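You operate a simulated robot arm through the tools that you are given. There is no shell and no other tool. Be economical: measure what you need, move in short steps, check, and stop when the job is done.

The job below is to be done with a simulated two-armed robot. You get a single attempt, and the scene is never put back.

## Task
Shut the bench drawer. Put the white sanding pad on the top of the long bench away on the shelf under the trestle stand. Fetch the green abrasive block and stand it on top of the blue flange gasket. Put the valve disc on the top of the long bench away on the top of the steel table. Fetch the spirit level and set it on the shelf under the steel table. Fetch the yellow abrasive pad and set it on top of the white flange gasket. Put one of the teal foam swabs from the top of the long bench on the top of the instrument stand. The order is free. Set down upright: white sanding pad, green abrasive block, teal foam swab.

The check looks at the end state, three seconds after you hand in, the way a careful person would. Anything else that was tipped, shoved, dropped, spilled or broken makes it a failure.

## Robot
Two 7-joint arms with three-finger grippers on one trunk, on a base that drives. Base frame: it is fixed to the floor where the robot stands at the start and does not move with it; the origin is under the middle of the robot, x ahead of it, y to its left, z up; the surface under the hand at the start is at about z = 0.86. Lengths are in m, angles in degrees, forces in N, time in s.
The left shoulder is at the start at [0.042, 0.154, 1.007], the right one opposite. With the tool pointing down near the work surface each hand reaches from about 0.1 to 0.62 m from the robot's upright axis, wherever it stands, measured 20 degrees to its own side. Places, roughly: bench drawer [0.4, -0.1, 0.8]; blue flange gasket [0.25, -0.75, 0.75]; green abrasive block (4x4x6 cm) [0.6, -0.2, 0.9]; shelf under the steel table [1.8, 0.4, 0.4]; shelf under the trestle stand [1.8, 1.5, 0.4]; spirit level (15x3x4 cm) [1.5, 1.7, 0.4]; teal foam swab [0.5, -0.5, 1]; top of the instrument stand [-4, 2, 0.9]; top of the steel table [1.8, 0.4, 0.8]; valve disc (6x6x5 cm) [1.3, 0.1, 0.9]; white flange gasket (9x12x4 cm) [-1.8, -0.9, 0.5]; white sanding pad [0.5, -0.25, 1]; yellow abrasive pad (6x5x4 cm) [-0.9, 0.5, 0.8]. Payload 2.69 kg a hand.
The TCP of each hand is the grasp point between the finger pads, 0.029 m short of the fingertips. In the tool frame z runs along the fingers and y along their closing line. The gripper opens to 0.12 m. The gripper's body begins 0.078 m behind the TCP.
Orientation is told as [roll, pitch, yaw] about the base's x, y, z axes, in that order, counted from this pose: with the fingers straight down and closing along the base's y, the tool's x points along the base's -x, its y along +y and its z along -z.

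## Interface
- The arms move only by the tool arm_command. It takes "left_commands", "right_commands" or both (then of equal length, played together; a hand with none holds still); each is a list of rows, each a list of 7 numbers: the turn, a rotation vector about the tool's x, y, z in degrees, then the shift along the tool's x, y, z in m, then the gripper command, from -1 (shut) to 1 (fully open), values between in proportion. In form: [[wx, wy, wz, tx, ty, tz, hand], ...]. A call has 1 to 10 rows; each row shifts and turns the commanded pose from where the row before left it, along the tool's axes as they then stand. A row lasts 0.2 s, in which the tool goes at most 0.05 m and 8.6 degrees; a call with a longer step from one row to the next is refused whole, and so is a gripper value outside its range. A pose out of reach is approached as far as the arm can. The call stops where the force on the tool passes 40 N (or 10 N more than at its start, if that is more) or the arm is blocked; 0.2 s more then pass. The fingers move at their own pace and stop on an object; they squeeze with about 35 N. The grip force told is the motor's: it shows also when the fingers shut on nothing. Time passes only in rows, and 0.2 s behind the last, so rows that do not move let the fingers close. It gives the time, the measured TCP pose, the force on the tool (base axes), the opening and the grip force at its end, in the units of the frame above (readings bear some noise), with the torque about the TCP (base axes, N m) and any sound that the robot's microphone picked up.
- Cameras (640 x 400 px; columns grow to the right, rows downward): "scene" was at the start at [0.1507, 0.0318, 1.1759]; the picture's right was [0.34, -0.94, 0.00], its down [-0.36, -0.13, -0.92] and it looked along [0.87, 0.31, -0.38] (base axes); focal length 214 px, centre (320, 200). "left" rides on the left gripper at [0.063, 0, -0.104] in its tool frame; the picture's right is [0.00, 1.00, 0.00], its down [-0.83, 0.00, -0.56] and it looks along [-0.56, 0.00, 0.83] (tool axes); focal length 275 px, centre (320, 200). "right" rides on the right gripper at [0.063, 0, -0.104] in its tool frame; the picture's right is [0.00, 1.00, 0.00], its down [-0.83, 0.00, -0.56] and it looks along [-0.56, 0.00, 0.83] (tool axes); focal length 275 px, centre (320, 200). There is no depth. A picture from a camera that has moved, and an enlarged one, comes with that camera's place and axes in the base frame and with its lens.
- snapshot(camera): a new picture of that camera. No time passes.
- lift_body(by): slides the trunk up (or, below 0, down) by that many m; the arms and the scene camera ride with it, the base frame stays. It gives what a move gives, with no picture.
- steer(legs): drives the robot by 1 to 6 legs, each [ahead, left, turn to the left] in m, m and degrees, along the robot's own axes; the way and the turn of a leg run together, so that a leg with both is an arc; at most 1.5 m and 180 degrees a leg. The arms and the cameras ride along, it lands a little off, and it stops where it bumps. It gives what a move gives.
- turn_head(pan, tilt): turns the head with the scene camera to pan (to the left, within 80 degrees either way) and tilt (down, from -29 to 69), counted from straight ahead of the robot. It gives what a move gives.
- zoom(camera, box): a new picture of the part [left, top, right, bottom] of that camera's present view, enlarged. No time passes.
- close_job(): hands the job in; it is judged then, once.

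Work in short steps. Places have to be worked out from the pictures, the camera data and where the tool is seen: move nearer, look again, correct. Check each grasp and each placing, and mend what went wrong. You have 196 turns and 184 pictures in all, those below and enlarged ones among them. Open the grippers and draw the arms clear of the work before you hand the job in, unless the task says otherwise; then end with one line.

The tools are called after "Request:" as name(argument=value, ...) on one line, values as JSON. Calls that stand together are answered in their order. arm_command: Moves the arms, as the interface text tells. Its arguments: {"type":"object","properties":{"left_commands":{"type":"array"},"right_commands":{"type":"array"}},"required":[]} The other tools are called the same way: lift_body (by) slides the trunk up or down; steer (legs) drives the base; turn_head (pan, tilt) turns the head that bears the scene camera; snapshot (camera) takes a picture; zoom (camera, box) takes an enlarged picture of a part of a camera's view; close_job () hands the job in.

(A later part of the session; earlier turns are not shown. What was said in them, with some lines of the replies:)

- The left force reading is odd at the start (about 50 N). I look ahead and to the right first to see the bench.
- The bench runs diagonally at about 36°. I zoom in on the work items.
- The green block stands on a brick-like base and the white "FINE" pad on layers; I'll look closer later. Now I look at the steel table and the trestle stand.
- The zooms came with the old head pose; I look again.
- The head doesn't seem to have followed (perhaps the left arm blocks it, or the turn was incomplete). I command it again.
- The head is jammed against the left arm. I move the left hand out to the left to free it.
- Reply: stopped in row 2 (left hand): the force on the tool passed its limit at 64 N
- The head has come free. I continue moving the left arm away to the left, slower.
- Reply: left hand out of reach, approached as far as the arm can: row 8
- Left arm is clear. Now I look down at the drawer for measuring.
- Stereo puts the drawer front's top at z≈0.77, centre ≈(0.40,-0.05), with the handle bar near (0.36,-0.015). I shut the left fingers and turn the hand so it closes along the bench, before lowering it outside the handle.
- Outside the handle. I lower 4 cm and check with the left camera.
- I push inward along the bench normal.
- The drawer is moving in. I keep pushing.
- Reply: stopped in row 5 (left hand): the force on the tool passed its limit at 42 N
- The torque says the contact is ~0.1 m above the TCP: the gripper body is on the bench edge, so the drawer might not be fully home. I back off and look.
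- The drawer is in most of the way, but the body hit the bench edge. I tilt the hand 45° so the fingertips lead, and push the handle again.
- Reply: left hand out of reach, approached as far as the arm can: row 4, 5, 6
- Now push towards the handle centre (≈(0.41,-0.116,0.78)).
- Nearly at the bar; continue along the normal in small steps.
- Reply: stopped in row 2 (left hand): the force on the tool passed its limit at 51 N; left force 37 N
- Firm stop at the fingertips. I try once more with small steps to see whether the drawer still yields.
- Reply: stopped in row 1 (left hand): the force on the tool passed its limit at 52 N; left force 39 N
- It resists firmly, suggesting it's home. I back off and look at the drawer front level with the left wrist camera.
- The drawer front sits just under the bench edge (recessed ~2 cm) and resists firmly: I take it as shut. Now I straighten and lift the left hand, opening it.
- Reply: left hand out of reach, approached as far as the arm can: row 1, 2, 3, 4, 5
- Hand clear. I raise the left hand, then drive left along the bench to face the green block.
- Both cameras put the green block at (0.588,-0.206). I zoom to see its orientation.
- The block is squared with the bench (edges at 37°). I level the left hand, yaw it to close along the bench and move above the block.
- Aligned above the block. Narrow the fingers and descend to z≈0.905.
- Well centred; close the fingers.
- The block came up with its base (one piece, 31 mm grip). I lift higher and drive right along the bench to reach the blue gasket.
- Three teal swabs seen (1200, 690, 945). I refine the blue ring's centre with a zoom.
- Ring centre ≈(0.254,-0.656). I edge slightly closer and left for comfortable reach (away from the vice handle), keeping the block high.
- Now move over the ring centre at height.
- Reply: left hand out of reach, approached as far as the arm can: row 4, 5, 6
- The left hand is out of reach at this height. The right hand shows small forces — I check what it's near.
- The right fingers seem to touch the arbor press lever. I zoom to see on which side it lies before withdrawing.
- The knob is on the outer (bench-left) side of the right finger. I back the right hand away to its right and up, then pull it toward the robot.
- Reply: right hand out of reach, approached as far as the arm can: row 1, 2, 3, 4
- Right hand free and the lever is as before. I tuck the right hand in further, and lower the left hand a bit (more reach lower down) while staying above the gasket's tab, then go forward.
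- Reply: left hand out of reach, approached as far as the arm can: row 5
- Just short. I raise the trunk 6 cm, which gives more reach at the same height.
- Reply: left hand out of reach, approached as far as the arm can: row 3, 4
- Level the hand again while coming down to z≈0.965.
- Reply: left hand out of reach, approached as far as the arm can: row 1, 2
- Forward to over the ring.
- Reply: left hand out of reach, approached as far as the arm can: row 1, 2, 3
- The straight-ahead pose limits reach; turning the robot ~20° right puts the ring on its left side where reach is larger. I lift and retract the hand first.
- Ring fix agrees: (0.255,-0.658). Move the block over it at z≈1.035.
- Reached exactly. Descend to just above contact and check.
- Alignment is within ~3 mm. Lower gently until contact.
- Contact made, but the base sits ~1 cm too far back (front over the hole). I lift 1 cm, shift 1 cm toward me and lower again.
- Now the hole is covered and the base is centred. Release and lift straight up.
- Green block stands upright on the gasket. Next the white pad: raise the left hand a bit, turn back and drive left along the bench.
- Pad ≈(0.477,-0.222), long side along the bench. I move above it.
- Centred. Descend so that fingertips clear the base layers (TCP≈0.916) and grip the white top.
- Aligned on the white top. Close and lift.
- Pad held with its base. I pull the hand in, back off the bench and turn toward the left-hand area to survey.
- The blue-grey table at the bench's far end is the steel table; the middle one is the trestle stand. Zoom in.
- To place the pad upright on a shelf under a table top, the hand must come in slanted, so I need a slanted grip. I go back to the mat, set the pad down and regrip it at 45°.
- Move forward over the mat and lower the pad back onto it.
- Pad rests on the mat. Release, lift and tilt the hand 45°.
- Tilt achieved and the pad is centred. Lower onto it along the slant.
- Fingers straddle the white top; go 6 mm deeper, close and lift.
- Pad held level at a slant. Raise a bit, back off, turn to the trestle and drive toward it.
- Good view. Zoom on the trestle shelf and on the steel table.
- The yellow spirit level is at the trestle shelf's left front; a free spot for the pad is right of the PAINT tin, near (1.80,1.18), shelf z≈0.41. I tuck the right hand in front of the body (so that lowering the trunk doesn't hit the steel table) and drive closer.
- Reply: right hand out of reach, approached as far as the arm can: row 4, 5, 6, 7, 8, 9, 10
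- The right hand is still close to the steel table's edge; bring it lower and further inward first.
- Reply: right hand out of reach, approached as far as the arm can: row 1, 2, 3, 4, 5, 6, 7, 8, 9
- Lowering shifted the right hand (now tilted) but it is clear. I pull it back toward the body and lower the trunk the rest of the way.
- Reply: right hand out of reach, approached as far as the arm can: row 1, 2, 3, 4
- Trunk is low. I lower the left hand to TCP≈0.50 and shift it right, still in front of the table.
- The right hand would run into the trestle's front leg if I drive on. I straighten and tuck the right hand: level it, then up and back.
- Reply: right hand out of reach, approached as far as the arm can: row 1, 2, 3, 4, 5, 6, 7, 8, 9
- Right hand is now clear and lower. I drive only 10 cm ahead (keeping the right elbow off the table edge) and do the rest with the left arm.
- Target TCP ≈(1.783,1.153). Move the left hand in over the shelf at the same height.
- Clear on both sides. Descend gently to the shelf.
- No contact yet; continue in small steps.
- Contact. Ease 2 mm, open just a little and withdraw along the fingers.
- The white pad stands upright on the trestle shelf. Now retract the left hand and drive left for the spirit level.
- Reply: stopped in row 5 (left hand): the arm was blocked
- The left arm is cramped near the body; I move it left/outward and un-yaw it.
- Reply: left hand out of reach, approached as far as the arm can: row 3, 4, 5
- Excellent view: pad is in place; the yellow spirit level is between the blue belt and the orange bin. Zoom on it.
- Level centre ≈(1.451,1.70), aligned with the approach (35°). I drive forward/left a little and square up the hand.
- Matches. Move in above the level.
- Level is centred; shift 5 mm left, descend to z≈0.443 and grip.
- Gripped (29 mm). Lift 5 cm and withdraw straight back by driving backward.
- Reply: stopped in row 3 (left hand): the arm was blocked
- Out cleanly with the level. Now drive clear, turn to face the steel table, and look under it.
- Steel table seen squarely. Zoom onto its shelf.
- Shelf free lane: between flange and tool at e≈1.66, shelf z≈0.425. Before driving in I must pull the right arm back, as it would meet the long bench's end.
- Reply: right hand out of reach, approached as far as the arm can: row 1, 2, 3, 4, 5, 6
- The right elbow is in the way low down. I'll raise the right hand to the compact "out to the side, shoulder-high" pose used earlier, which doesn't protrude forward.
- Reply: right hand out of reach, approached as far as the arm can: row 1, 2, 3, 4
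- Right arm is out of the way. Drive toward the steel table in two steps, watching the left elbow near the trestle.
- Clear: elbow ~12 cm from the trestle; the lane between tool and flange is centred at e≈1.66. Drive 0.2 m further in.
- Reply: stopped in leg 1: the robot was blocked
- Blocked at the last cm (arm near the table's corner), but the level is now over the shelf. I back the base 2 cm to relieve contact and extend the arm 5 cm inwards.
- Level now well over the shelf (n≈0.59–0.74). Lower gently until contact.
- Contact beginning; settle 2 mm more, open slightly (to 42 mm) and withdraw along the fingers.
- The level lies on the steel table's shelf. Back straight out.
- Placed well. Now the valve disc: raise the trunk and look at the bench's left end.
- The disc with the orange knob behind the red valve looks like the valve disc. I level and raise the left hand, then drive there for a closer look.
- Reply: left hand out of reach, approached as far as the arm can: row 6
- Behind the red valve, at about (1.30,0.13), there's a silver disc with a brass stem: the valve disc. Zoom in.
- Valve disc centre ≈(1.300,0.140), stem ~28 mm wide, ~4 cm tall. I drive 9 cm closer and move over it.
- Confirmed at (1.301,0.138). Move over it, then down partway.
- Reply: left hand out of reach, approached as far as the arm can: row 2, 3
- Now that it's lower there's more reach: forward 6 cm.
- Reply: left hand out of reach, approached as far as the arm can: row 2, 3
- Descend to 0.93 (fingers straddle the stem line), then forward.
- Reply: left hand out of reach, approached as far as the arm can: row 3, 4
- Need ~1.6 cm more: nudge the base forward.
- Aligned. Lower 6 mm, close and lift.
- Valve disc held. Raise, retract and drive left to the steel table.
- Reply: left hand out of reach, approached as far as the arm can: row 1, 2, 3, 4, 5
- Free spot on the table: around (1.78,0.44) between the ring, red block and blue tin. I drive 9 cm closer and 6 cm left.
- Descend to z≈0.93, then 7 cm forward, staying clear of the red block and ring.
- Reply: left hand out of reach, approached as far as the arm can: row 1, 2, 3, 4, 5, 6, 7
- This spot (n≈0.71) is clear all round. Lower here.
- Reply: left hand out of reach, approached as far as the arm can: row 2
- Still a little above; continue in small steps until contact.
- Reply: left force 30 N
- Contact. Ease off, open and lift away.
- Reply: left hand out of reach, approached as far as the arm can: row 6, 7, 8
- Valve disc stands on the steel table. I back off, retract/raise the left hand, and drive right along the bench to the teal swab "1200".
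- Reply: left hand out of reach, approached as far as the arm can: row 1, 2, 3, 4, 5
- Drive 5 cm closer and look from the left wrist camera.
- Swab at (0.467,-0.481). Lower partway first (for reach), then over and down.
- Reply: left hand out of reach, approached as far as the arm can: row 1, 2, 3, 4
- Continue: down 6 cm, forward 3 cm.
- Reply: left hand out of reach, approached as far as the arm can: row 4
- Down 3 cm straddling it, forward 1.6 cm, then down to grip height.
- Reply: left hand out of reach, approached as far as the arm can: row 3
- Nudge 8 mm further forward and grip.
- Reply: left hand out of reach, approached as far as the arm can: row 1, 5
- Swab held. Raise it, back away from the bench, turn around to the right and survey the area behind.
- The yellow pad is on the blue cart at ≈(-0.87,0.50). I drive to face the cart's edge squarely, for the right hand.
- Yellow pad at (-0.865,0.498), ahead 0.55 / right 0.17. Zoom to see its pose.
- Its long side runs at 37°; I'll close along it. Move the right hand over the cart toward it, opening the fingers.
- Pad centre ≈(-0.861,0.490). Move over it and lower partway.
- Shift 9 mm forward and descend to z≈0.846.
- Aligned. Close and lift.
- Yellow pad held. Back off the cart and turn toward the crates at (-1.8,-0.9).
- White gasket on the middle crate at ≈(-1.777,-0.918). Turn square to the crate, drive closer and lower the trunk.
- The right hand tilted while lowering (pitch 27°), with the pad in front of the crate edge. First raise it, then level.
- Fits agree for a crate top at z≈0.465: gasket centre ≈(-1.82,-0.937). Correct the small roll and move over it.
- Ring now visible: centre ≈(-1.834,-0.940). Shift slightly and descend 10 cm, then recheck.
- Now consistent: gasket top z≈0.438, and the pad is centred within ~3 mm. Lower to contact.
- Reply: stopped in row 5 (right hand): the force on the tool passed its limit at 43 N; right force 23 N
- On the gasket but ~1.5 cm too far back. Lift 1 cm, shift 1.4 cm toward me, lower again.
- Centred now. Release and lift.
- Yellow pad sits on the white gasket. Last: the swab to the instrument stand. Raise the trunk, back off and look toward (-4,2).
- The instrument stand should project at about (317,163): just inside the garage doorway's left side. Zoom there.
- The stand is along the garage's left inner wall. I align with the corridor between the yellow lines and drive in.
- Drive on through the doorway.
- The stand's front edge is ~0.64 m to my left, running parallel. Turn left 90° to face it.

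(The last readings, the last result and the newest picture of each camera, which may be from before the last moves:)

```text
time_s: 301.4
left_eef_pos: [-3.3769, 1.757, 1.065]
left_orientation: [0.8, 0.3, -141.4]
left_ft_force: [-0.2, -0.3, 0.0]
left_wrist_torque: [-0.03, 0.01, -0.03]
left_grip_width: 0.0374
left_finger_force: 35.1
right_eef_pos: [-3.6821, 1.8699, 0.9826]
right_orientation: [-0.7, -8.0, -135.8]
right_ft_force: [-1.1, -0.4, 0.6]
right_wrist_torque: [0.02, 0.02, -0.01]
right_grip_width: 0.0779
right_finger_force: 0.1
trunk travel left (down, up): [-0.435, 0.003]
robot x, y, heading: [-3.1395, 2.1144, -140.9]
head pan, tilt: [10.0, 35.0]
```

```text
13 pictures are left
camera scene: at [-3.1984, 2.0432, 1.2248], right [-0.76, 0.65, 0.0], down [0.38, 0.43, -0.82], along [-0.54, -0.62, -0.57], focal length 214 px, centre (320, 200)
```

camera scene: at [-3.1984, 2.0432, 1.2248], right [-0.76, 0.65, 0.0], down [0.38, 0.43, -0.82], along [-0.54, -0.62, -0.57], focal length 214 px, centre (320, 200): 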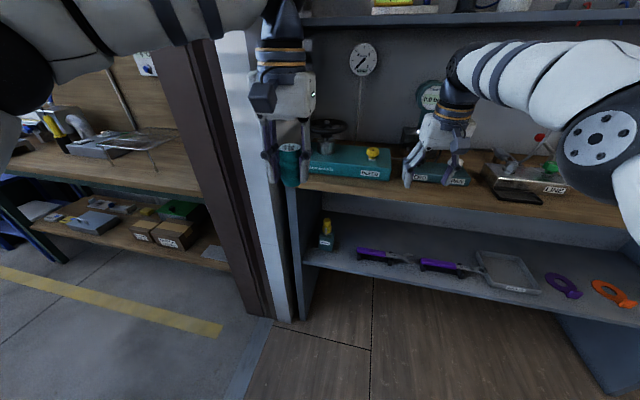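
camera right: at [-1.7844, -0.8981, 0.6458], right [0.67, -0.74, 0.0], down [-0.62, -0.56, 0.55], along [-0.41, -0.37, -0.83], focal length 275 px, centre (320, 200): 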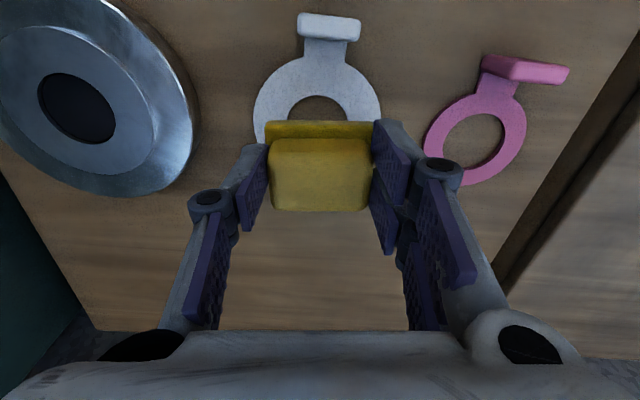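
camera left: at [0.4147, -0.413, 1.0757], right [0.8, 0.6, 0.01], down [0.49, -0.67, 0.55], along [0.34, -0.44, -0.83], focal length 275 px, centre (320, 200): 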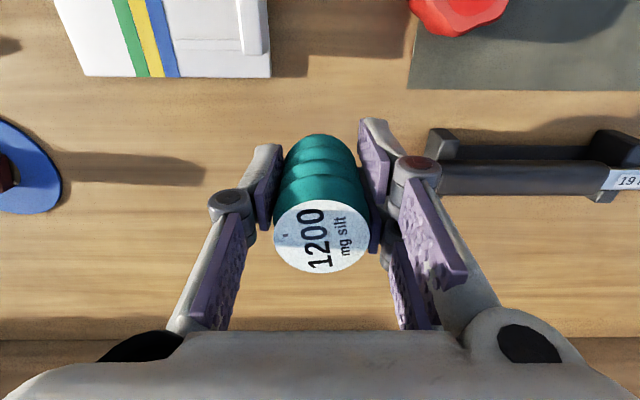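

I move the right hand back and to the right out of the view, and shift the robot right along the stand.

Request:
arm_command(right_commands=[[0, 0, 0, 0.03, -0.02, -0.02, -0.5], [0, 0, 0, 0.03, -0.03, -0.02, -0.5], [0, 0, 0, 0.03, -0.03, -0.01, -0.5], [0, 0, 0, 0.03, -0.03, 0, -0.5], [0, 0, 0, 0.03, -0.03, 0, -0.5], [0, 0, 0, 0.03, -0.03, 0, -0.5], [0, 0, 0, 0.03, -0.03, 0, -0.5]])

Request:
steer(legs=[[0, -0.3, -2]])

Request:
snapshot(camera="scene")

```text
time_s: 303.0
left_eef_pos: [-3.376, 1.7565, 1.0646]
left_orientation: [0.7, 0.3, -141.4]
left_ft_force: [0.3, 0.0, 0.4]
left_wrist_torque: [0.0, 0.01, -0.02]
left_grip_width: 0.0371
left_finger_force: 34.9
right_eef_pos: [-3.6671, 2.1625, 1.0059]
right_orientation: [-0.6, -8.2, -135.7]
right_ft_force: [-0.4, -0.4, 0.4]
right_wrist_torque: [-0.02, -0.02, -0.01]
right_grip_width: 0.03
right_finger_force: 0.0
trunk travel left (down, up): [-0.435, 0.003]
robot x, y, heading: [-3.1397, 2.1115, -140.7]
head pan, tilt: [10.0, 35.0]
```

```text
time_s: 305.9
left_eef_pos: [-3.5778, 2.0065, 1.0645]
left_orientation: [0.7, 0.4, -143.9]
left_ft_force: [1.1, 0.4, -0.4]
left_wrist_torque: [-0.04, -0.02, 0.0]
left_grip_width: 0.0371
left_finger_force: 34.7
right_eef_pos: [-3.8509, 2.4259, 1.0055]
right_orientation: [-0.7, -8.1, -138.2]
right_ft_force: [0.0, 0.0, 0.0]
right_wrist_torque: [0.04, 0.04, -0.01]
right_grip_width: 0.0299
right_finger_force: 0.1
trunk travel left (down, up): [-0.435, 0.003]
robot x, y, heading: [-3.3254, 2.3484, -143.6]
head pan, tilt: [10.0, 35.0]
```

```text
12 pictures are left
camera scene: at [-3.3876, 2.2858, 1.2248], right [-0.73, 0.69, 0.0], down [0.39, 0.42, -0.82], along [-0.56, -0.6, -0.57], focal length 214 px, centre (320, 200)
```

scene: 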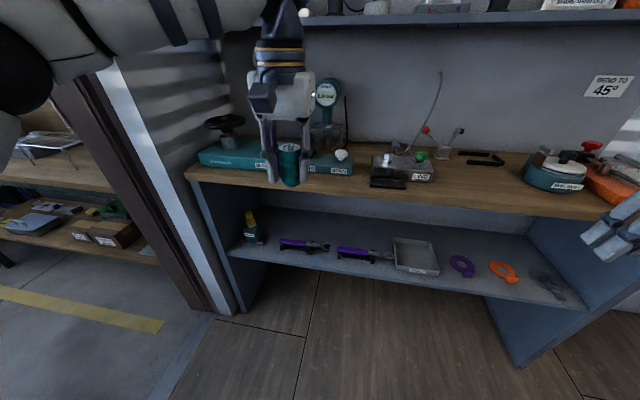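

Free area on the stand top near (-4.06,2.23), top z≈0.915. Retract the right hand, then shift right and closer.

Request:
arm_command(right_commands=[[0, 0, 0, 0.03, 0, -0.02, -1], [0, 0, 0, 0.03, 0, -0.02, -1], [0, 0, 0, 0.03, 0, -0.01, -1], [0, 0, 0, 0.03, 0, 0, -1], [0, 0, 0, 0.03, 0, 0, -1]])

Request:
steer(legs=[[0, -0.34, 0], [0.1, 0, 0]])

Request:
snapshot(camera="left")

```text
time_s: 307.1
left_eef_pos: [-3.5768, 2.0067, 1.0639]
left_orientation: [0.7, 0.4, -143.8]
left_ft_force: [1.1, -0.4, 0.2]
left_wrist_torque: [-0.03, -0.05, 0.0]
left_grip_width: 0.037
left_finger_force: 35.4
right_eef_pos: [-3.736, 2.5292, 1.0351]
right_orientation: [-0.8, -8.1, -138.2]
right_ft_force: [-0.9, 0.5, 0.1]
right_wrist_torque: [-0.03, 0.05, 0.0]
right_grip_width: 0.0002
right_finger_force: 28.4
trunk travel left (down, up): [-0.435, 0.003]
robot x, y, heading: [-3.3211, 2.3512, -143.8]
head pan, tilt: [10.0, 35.0]
```

```text
time_s: 311.1
left_eef_pos: [-3.8612, 2.221, 1.0638]
left_orientation: [0.7, 0.3, -144.1]
left_ft_force: [-0.7, 0.9, -0.7]
left_wrist_torque: [0.01, -0.04, 0.0]
left_grip_width: 0.0372
left_finger_force: 35.7
right_eef_pos: [-4.019, 2.7417, 1.0325]
right_orientation: [-0.7, -8.0, -138.3]
right_ft_force: [0.4, -1.3, -0.6]
right_wrist_torque: [0.03, 0.0, -0.02]
right_grip_width: 0.0
right_finger_force: 28.2
trunk travel left (down, up): [-0.435, 0.003]
robot x, y, heading: [-3.6014, 2.5638, -143.7]
head pan, tilt: [10.0, 35.0]
```

```text
11 pictures are left
camera left: at [-3.8115, 2.2582, 1.1693], right [0.58, -0.81, 0.01], down [-0.68, -0.48, 0.55], along [-0.44, -0.33, -0.83], focal length 275 px, centre (320, 200)
```

left: 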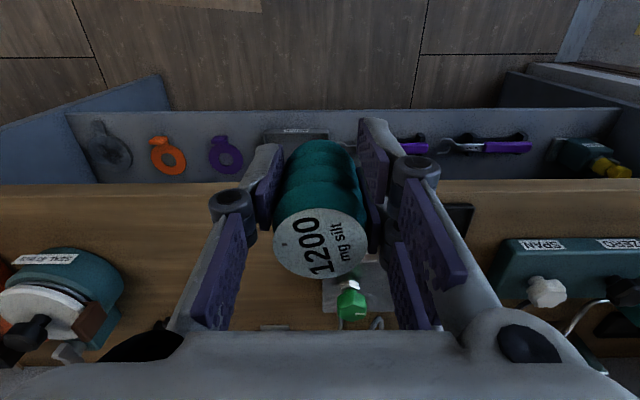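

Target free spot ≈(-4.05,2.24). Move right first, lower a bit, then forward.

Request:
arm_command(left_commands=[[0, 0, 0, 0, -0.04, 0, -1], [0, 0, 0, 0, -0.04, 0, -1], [0, 0, 0, -0.02, -0.04, 0, -1], [0, 0, 0, -0.03, -0.005, 0.02, -1], [0, 0, 0, -0.03, 0, 0.02, -1], [0, 0, 0, -0.03, 0, 0.02, -1], [0, 0, 0, -0.03, 0, 0, -1]])

Request:
snapshot(camera="left")

Request:
snapshot(camera="scene")

```text
time_s: 312.7
left_eef_pos: [-4.0042, 2.2682, 1.0034]
left_orientation: [0.7, 0.3, -144.1]
left_ft_force: [-0.1, -0.9, -0.5]
left_wrist_torque: [0.04, -0.02, 0.03]
left_grip_width: 0.0369
left_finger_force: 35.5
left hand out of reach, approached as far as the arm can: row 6, 7
right_eef_pos: [-4.0176, 2.7436, 1.0339]
right_orientation: [-0.7, -8.1, -138.4]
right_ft_force: [-0.1, 0.3, 0.4]
right_wrist_torque: [-0.02, 0.0, 0.03]
right_grip_width: 0.0
right_finger_force: 28.5
trunk travel left (down, up): [-0.435, 0.003]
robot x, y, heading: [-3.605, 2.5632, -143.4]
head pan, tilt: [10.0, 35.0]
```

```text
10 pictures are left
camera left: at [-3.9541, 2.3074, 1.1095], right [0.58, -0.81, 0.01], down [-0.68, -0.48, 0.55], along [-0.44, -0.33, -0.83], focal length 275 px, centre (320, 200)
```

left: 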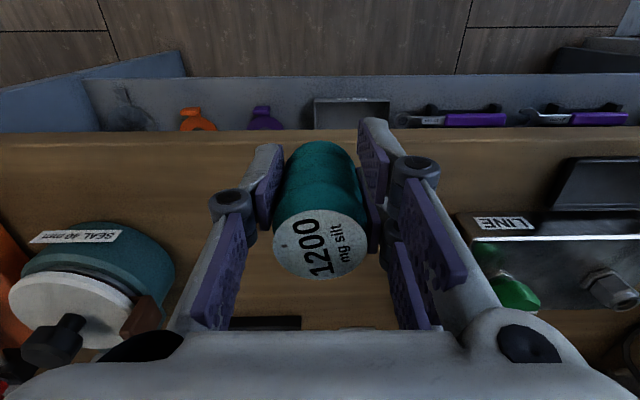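

```text
9 pictures are left
camera scene: at [-3.6702, 2.4977, 1.2247], right [-0.72, 0.69, 0.0], down [0.4, 0.42, -0.82], along [-0.56, -0.59, -0.57], focal length 214 px, centre (320, 200)
```

scene: 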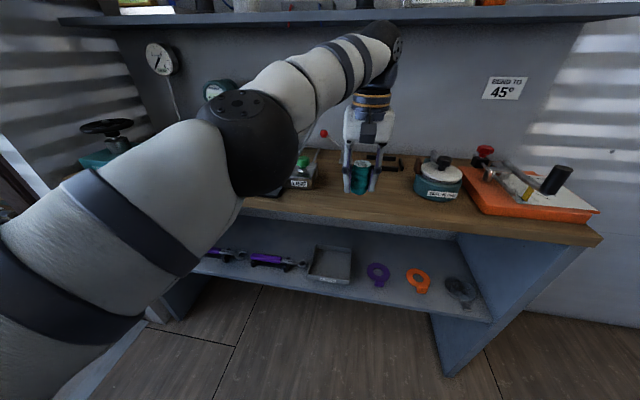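

The swab is still only ~1–2 cm inside the front edge. Drive the base 7 cm forward.

Request:
steer(legs=[[0.07, 0, 0]])

Request:
arm_command(left_commands=[[0, 0, 0, 0, 0, 0.015, -1], [0, 0, 0, 0, 0, 0.01, -1]])

Request:
snapshot(camera="left")

Request:
zoom(camera="scene", box=[260, 120, 500, 270])

```text
time_s: 313.7
left_eef_pos: [-4.0607, 2.2279, 1.0051]
left_orientation: [0.5, 0.3, -144.1]
left_ft_force: [0.0, 0.3, -1.3]
left_wrist_torque: [0.01, -0.06, 0.01]
left_grip_width: 0.0371
left_finger_force: 35.1
right_eef_pos: [-4.0755, 2.7014, 1.0345]
right_orientation: [-0.7, -8.1, -138.5]
right_ft_force: [-0.7, -1.0, -0.2]
right_wrist_torque: [0.02, -0.04, 0.04]
right_grip_width: 0.0
right_finger_force: 28.1
trunk travel left (down, up): [-0.435, 0.003]
robot x, y, heading: [-3.6619, 2.5239, -143.6]
head pan, tilt: [10.0, 35.0]
```

```text
time_s: 314.3
left_eef_pos: [-4.0594, 2.2283, 0.9804]
left_orientation: [0.6, 0.3, -144.1]
left_ft_force: [-0.1, -0.1, 0.2]
left_wrist_torque: [0.02, 0.0, 0.01]
left_grip_width: 0.037
left_finger_force: 35.0
right_eef_pos: [-4.0749, 2.7018, 1.035]
right_orientation: [-0.7, -8.2, -138.5]
right_ft_force: [0.4, -0.3, -0.1]
right_wrist_torque: [-0.01, 0.0, 0.02]
right_grip_width: 0.0
right_finger_force: 28.1
trunk travel left (down, up): [-0.435, 0.003]
robot x, y, heading: [-3.6604, 2.5249, -143.9]
head pan, tilt: [10.0, 35.0]
```

```text
8 pictures are left
camera left: at [-4.0089, 2.2669, 1.0854], right [0.58, -0.81, 0.01], down [-0.68, -0.48, 0.55], along [-0.44, -0.33, -0.83], focal length 275 px, centre (320, 200)
```

left: 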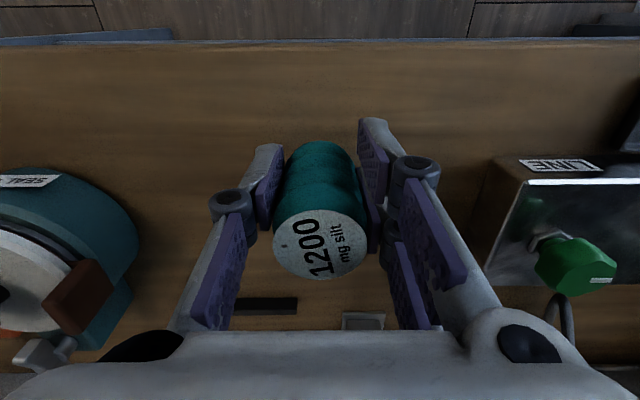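

```text
2.67 times, centred on (380, 195) of scene
camera zoom: at [-3.7258, 2.4572, 1.2247], right [-0.72, 0.69, 0.0], down [0.4, 0.41, -0.82], along [-0.57, -0.59, -0.57], focal length 572 px, centre (160, 213)
```

zoom: 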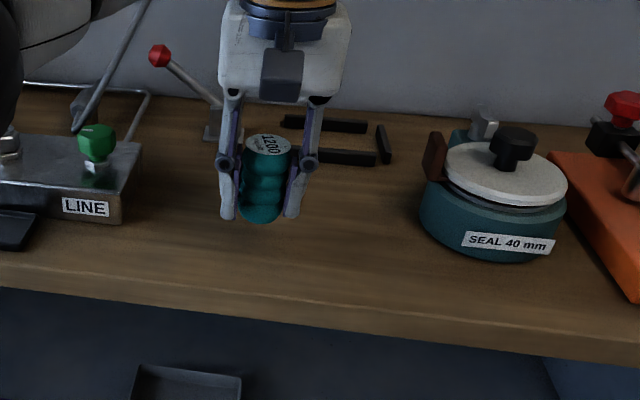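

Well inside now, with clear space. Lower gently until contact.

Request:
arm_command(left_commands=[[0, 0, 0, 0, 0, 0.01, -1], [0, 0, 0, 0, 0, 0.005, -1], [0, 0, 0, 0, 0, 0.004, -1], [0, 0, 0, 0, 0, 0.003, -1], [0, 0, 0, 0, 0, 0.003, -1]])

```text
time_s: 315.5
left_eef_pos: [-4.0597, 2.2283, 0.9545]
left_orientation: [0.6, 0.1, -144.0]
left_ft_force: [1.5, -0.1, -1.1]
left_wrist_torque: [-0.01, -0.05, -0.01]
left_grip_width: 0.0372
left_finger_force: 34.6
right_eef_pos: [-4.0736, 2.7022, 1.0332]
right_orientation: [-0.8, -8.1, -138.5]
right_ft_force: [0.3, 0.4, -0.3]
right_wrist_torque: [-0.01, -0.01, 0.0]
right_grip_width: 0.0
right_finger_force: 28.4
trunk travel left (down, up): [-0.435, 0.003]
robot x, y, heading: [-3.6634, 2.5221, -143.6]
head pan, tilt: [10.0, 35.0]
```

No contact yet (bottom ≈0.913). Continue with 3 mm steps.

Request:
arm_command(left_commands=[[0, 0, 0, 0, 0, 0.003, -1], [0, 0, 0, 0, 0, 0.003, -1], [0, 0, 0, 0, 0, 0.003, -1], [0, 0, 0, 0, 0, 0.003, -1]])

```text
time_s: 316.5
left_eef_pos: [-4.0597, 2.2281, 0.9425]
left_orientation: [0.6, 0.2, -144.3]
left_ft_force: [-0.2, -0.7, -0.6]
left_wrist_torque: [0.02, -0.02, -0.01]
left_grip_width: 0.0373
left_finger_force: 35.0
right_eef_pos: [-4.0736, 2.702, 1.0337]
right_orientation: [-0.8, -8.0, -138.5]
right_ft_force: [-0.1, 0.3, 0.1]
right_wrist_torque: [0.01, 0.04, 0.0]
right_grip_width: 0.0
right_finger_force: 28.8
trunk travel left (down, up): [-0.435, 0.003]
robot x, y, heading: [-3.6618, 2.5263, -143.6]
head pan, tilt: [10.0, 35.0]
```

Still free; continue.

Request:
arm_command(left_commands=[[0, 0, 0, 0, 0, 0.003, -1], [0, 0, 0, 0, 0, 0.003, -1], [0, 0, 0, 0, 0, 0.003, -1], [0, 0, 0, 0, 0, 0.003, -1]])

Request:
zoom(camera="scene", box=[300, 140, 420, 230])

```text
time_s: 317.3
left_eef_pos: [-4.0589, 2.2294, 0.9425]
left_orientation: [0.1, -0.5, -144.1]
left_ft_force: [5.3, 1.7, 30.4]
left_wrist_torque: [0.1, -0.09, 0.0]
left_grip_width: 0.0373
left_finger_force: 35.1
right_eef_pos: [-4.0701, 2.7029, 1.0354]
right_orientation: [-0.9, -8.3, -138.4]
right_ft_force: [0.3, 0.7, 0.2]
right_wrist_torque: [0.0, -0.01, -0.01]
right_grip_width: 0.0
right_finger_force: 29.0
trunk travel left (down, up): [-0.435, 0.003]
robot x, y, heading: [-3.6597, 2.5246, -143.4]
head pan, tilt: [10.0, 35.0]
stopped in row 4 (left hand): the force on the tool passed its limit at 44 N (the readings are from after the stop); the commanded pose is now the measured one
```

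```text
4.44 times, centred on (360, 185) of scene
camera zoom: at [-3.7229, 2.4587, 1.2252], right [-0.72, 0.69, 0.0], down [0.39, 0.41, -0.82], along [-0.57, -0.59, -0.57], focal length 953 px, centre (142, 267)
```

zoom: 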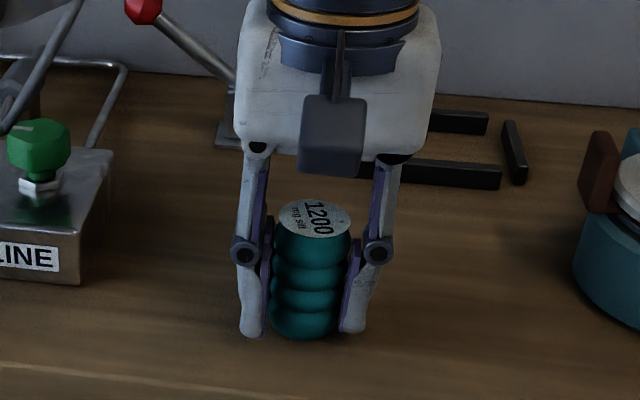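

Contact, swab upright. Ease up 2 mm, release, and lift straight up.

Request:
arm_command(left_commands=[[0, 0, 0, 0, 0, -0.002, -1], [0, 0, 0, 0, 0, 0, -0.2], [0, 0, 0, 0, 0, 0, 0.2], [0, 0, 0, 0, 0, -0.02, 0.3], [0, 0, 0, 0, 0, -0.04, 0.3], [0, 0, 0, 0, 0, -0.04, 0.3], [0, 0, 0, 0, 0, -0.04, 0.3]])

Request:
zoom(camera="scene", box=[260, 110, 460, 250])

```text
time_s: 318.9
left_eef_pos: [-4.0377, 2.2356, 1.0737]
left_orientation: [0.4, 0.0, -144.0]
left_ft_force: [0.1, 1.6, 0.2]
left_wrist_torque: [-0.03, 0.0, -0.02]
left_grip_width: 0.0781
left_finger_force: 0.0
left hand out of reach, approached as far as the arm can: row 6, 7
right_eef_pos: [-4.0732, 2.7022, 1.0347]
right_orientation: [-0.7, -8.1, -138.5]
right_ft_force: [0.4, 0.0, 0.5]
right_wrist_torque: [0.0, 0.01, 0.02]
right_grip_width: 0.0001
right_finger_force: 28.3
trunk travel left (down, up): [-0.435, 0.003]
robot x, y, heading: [-3.6606, 2.5208, -143.6]
head pan, tilt: [10.0, 35.0]
```

```text
2.86 times, centred on (360, 180) of scene
camera zoom: at [-3.7254, 2.457, 1.2248], right [-0.72, 0.69, 0.0], down [0.4, 0.42, -0.82], along [-0.57, -0.59, -0.57], focal length 613 px, centre (206, 257)
```

zoom: 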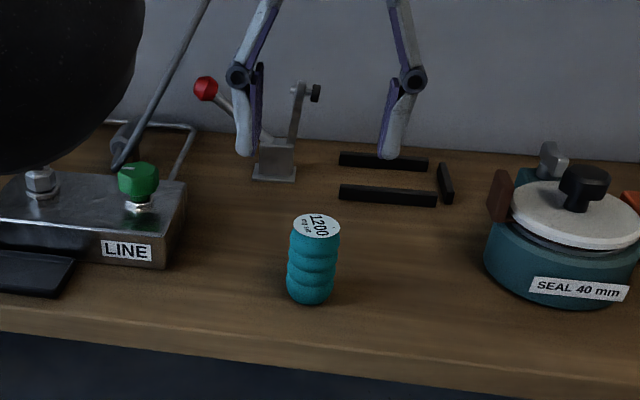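

The swab stands upright on the instrument stand. I back away and open the right gripper too.

Request:
steer(legs=[[-0.35, 0, 0]])

Request:
arm_command(left_commands=[[0, 0, 0, 0, 0, 0, 1], [0, 0, 0, 0, 0, 0, 1], [0, 0, 0, 0, 0, 0, 1]], right_commands=[[0, 0, 0, 0, 0, 0, 1], [0, 0, 0, 0, 0, 0, 1], [0, 0, 0, 0, 0, 0, 1]])

Request:
snapshot(camera="scene")

```text
time_s: 321.2
left_eef_pos: [-3.751, 2.4471, 1.0732]
left_orientation: [0.4, -0.2, -143.9]
left_ft_force: [0.8, 0.2, 0.2]
left_wrist_torque: [-0.01, 0.01, -0.03]
left_grip_width: 0.078
left_finger_force: 0.0
right_eef_pos: [-3.7845, 2.9133, 1.0338]
right_orientation: [-0.7, -8.1, -138.4]
right_ft_force: [-0.6, -0.1, -0.1]
right_wrist_torque: [0.0, 0.0, -0.02]
right_grip_width: 0.0
right_finger_force: 28.7
trunk travel left (down, up): [-0.435, 0.003]
robot x, y, heading: [-3.3736, 2.7353, -143.6]
head pan, tilt: [10.0, 35.0]
```

```text
time_s: 322.0
left_eef_pos: [-3.7503, 2.4463, 1.0733]
left_orientation: [0.4, -0.2, -144.0]
left_ft_force: [0.4, 0.0, 0.2]
left_wrist_torque: [-0.01, 0.02, 0.02]
left_grip_width: 0.12
left_finger_force: 0.1
right_eef_pos: [-3.7856, 2.9137, 1.034]
right_orientation: [-0.8, -8.0, -138.3]
right_ft_force: [0.0, 1.1, 0.2]
right_wrist_torque: [0.0, -0.01, 0.01]
right_grip_width: 0.1203
right_finger_force: 0.0
trunk travel left (down, up): [-0.435, 0.003]
robot x, y, heading: [-3.3741, 2.7325, -143.6]
head pan, tilt: [10.0, 35.0]
```

```text
4 pictures are left
camera scene: at [-3.4381, 2.669, 1.2248], right [-0.72, 0.69, 0.0], down [0.4, 0.42, -0.82], along [-0.56, -0.59, -0.57], focal length 214 px, centre (320, 200)
```

scene: 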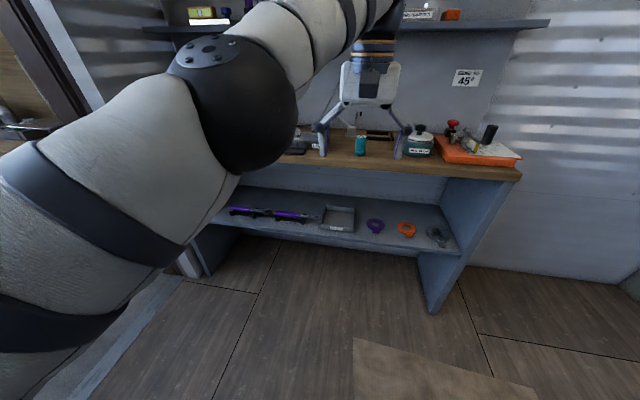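

Everything asked for has been placed, both grippers are open and the arms are clear. I hand the job in.

Request:
close_job()

```text
The job is handed in.
```

I did all seven parts and handed the job in; the least certain is the drawer, which I took as shut because it met a firm stop when pushed, not because I saw it fully closed. While driving, the right gripper brushed the arbor press lever and the robot bumped lightly near the steel table, but I saw nothing moved.
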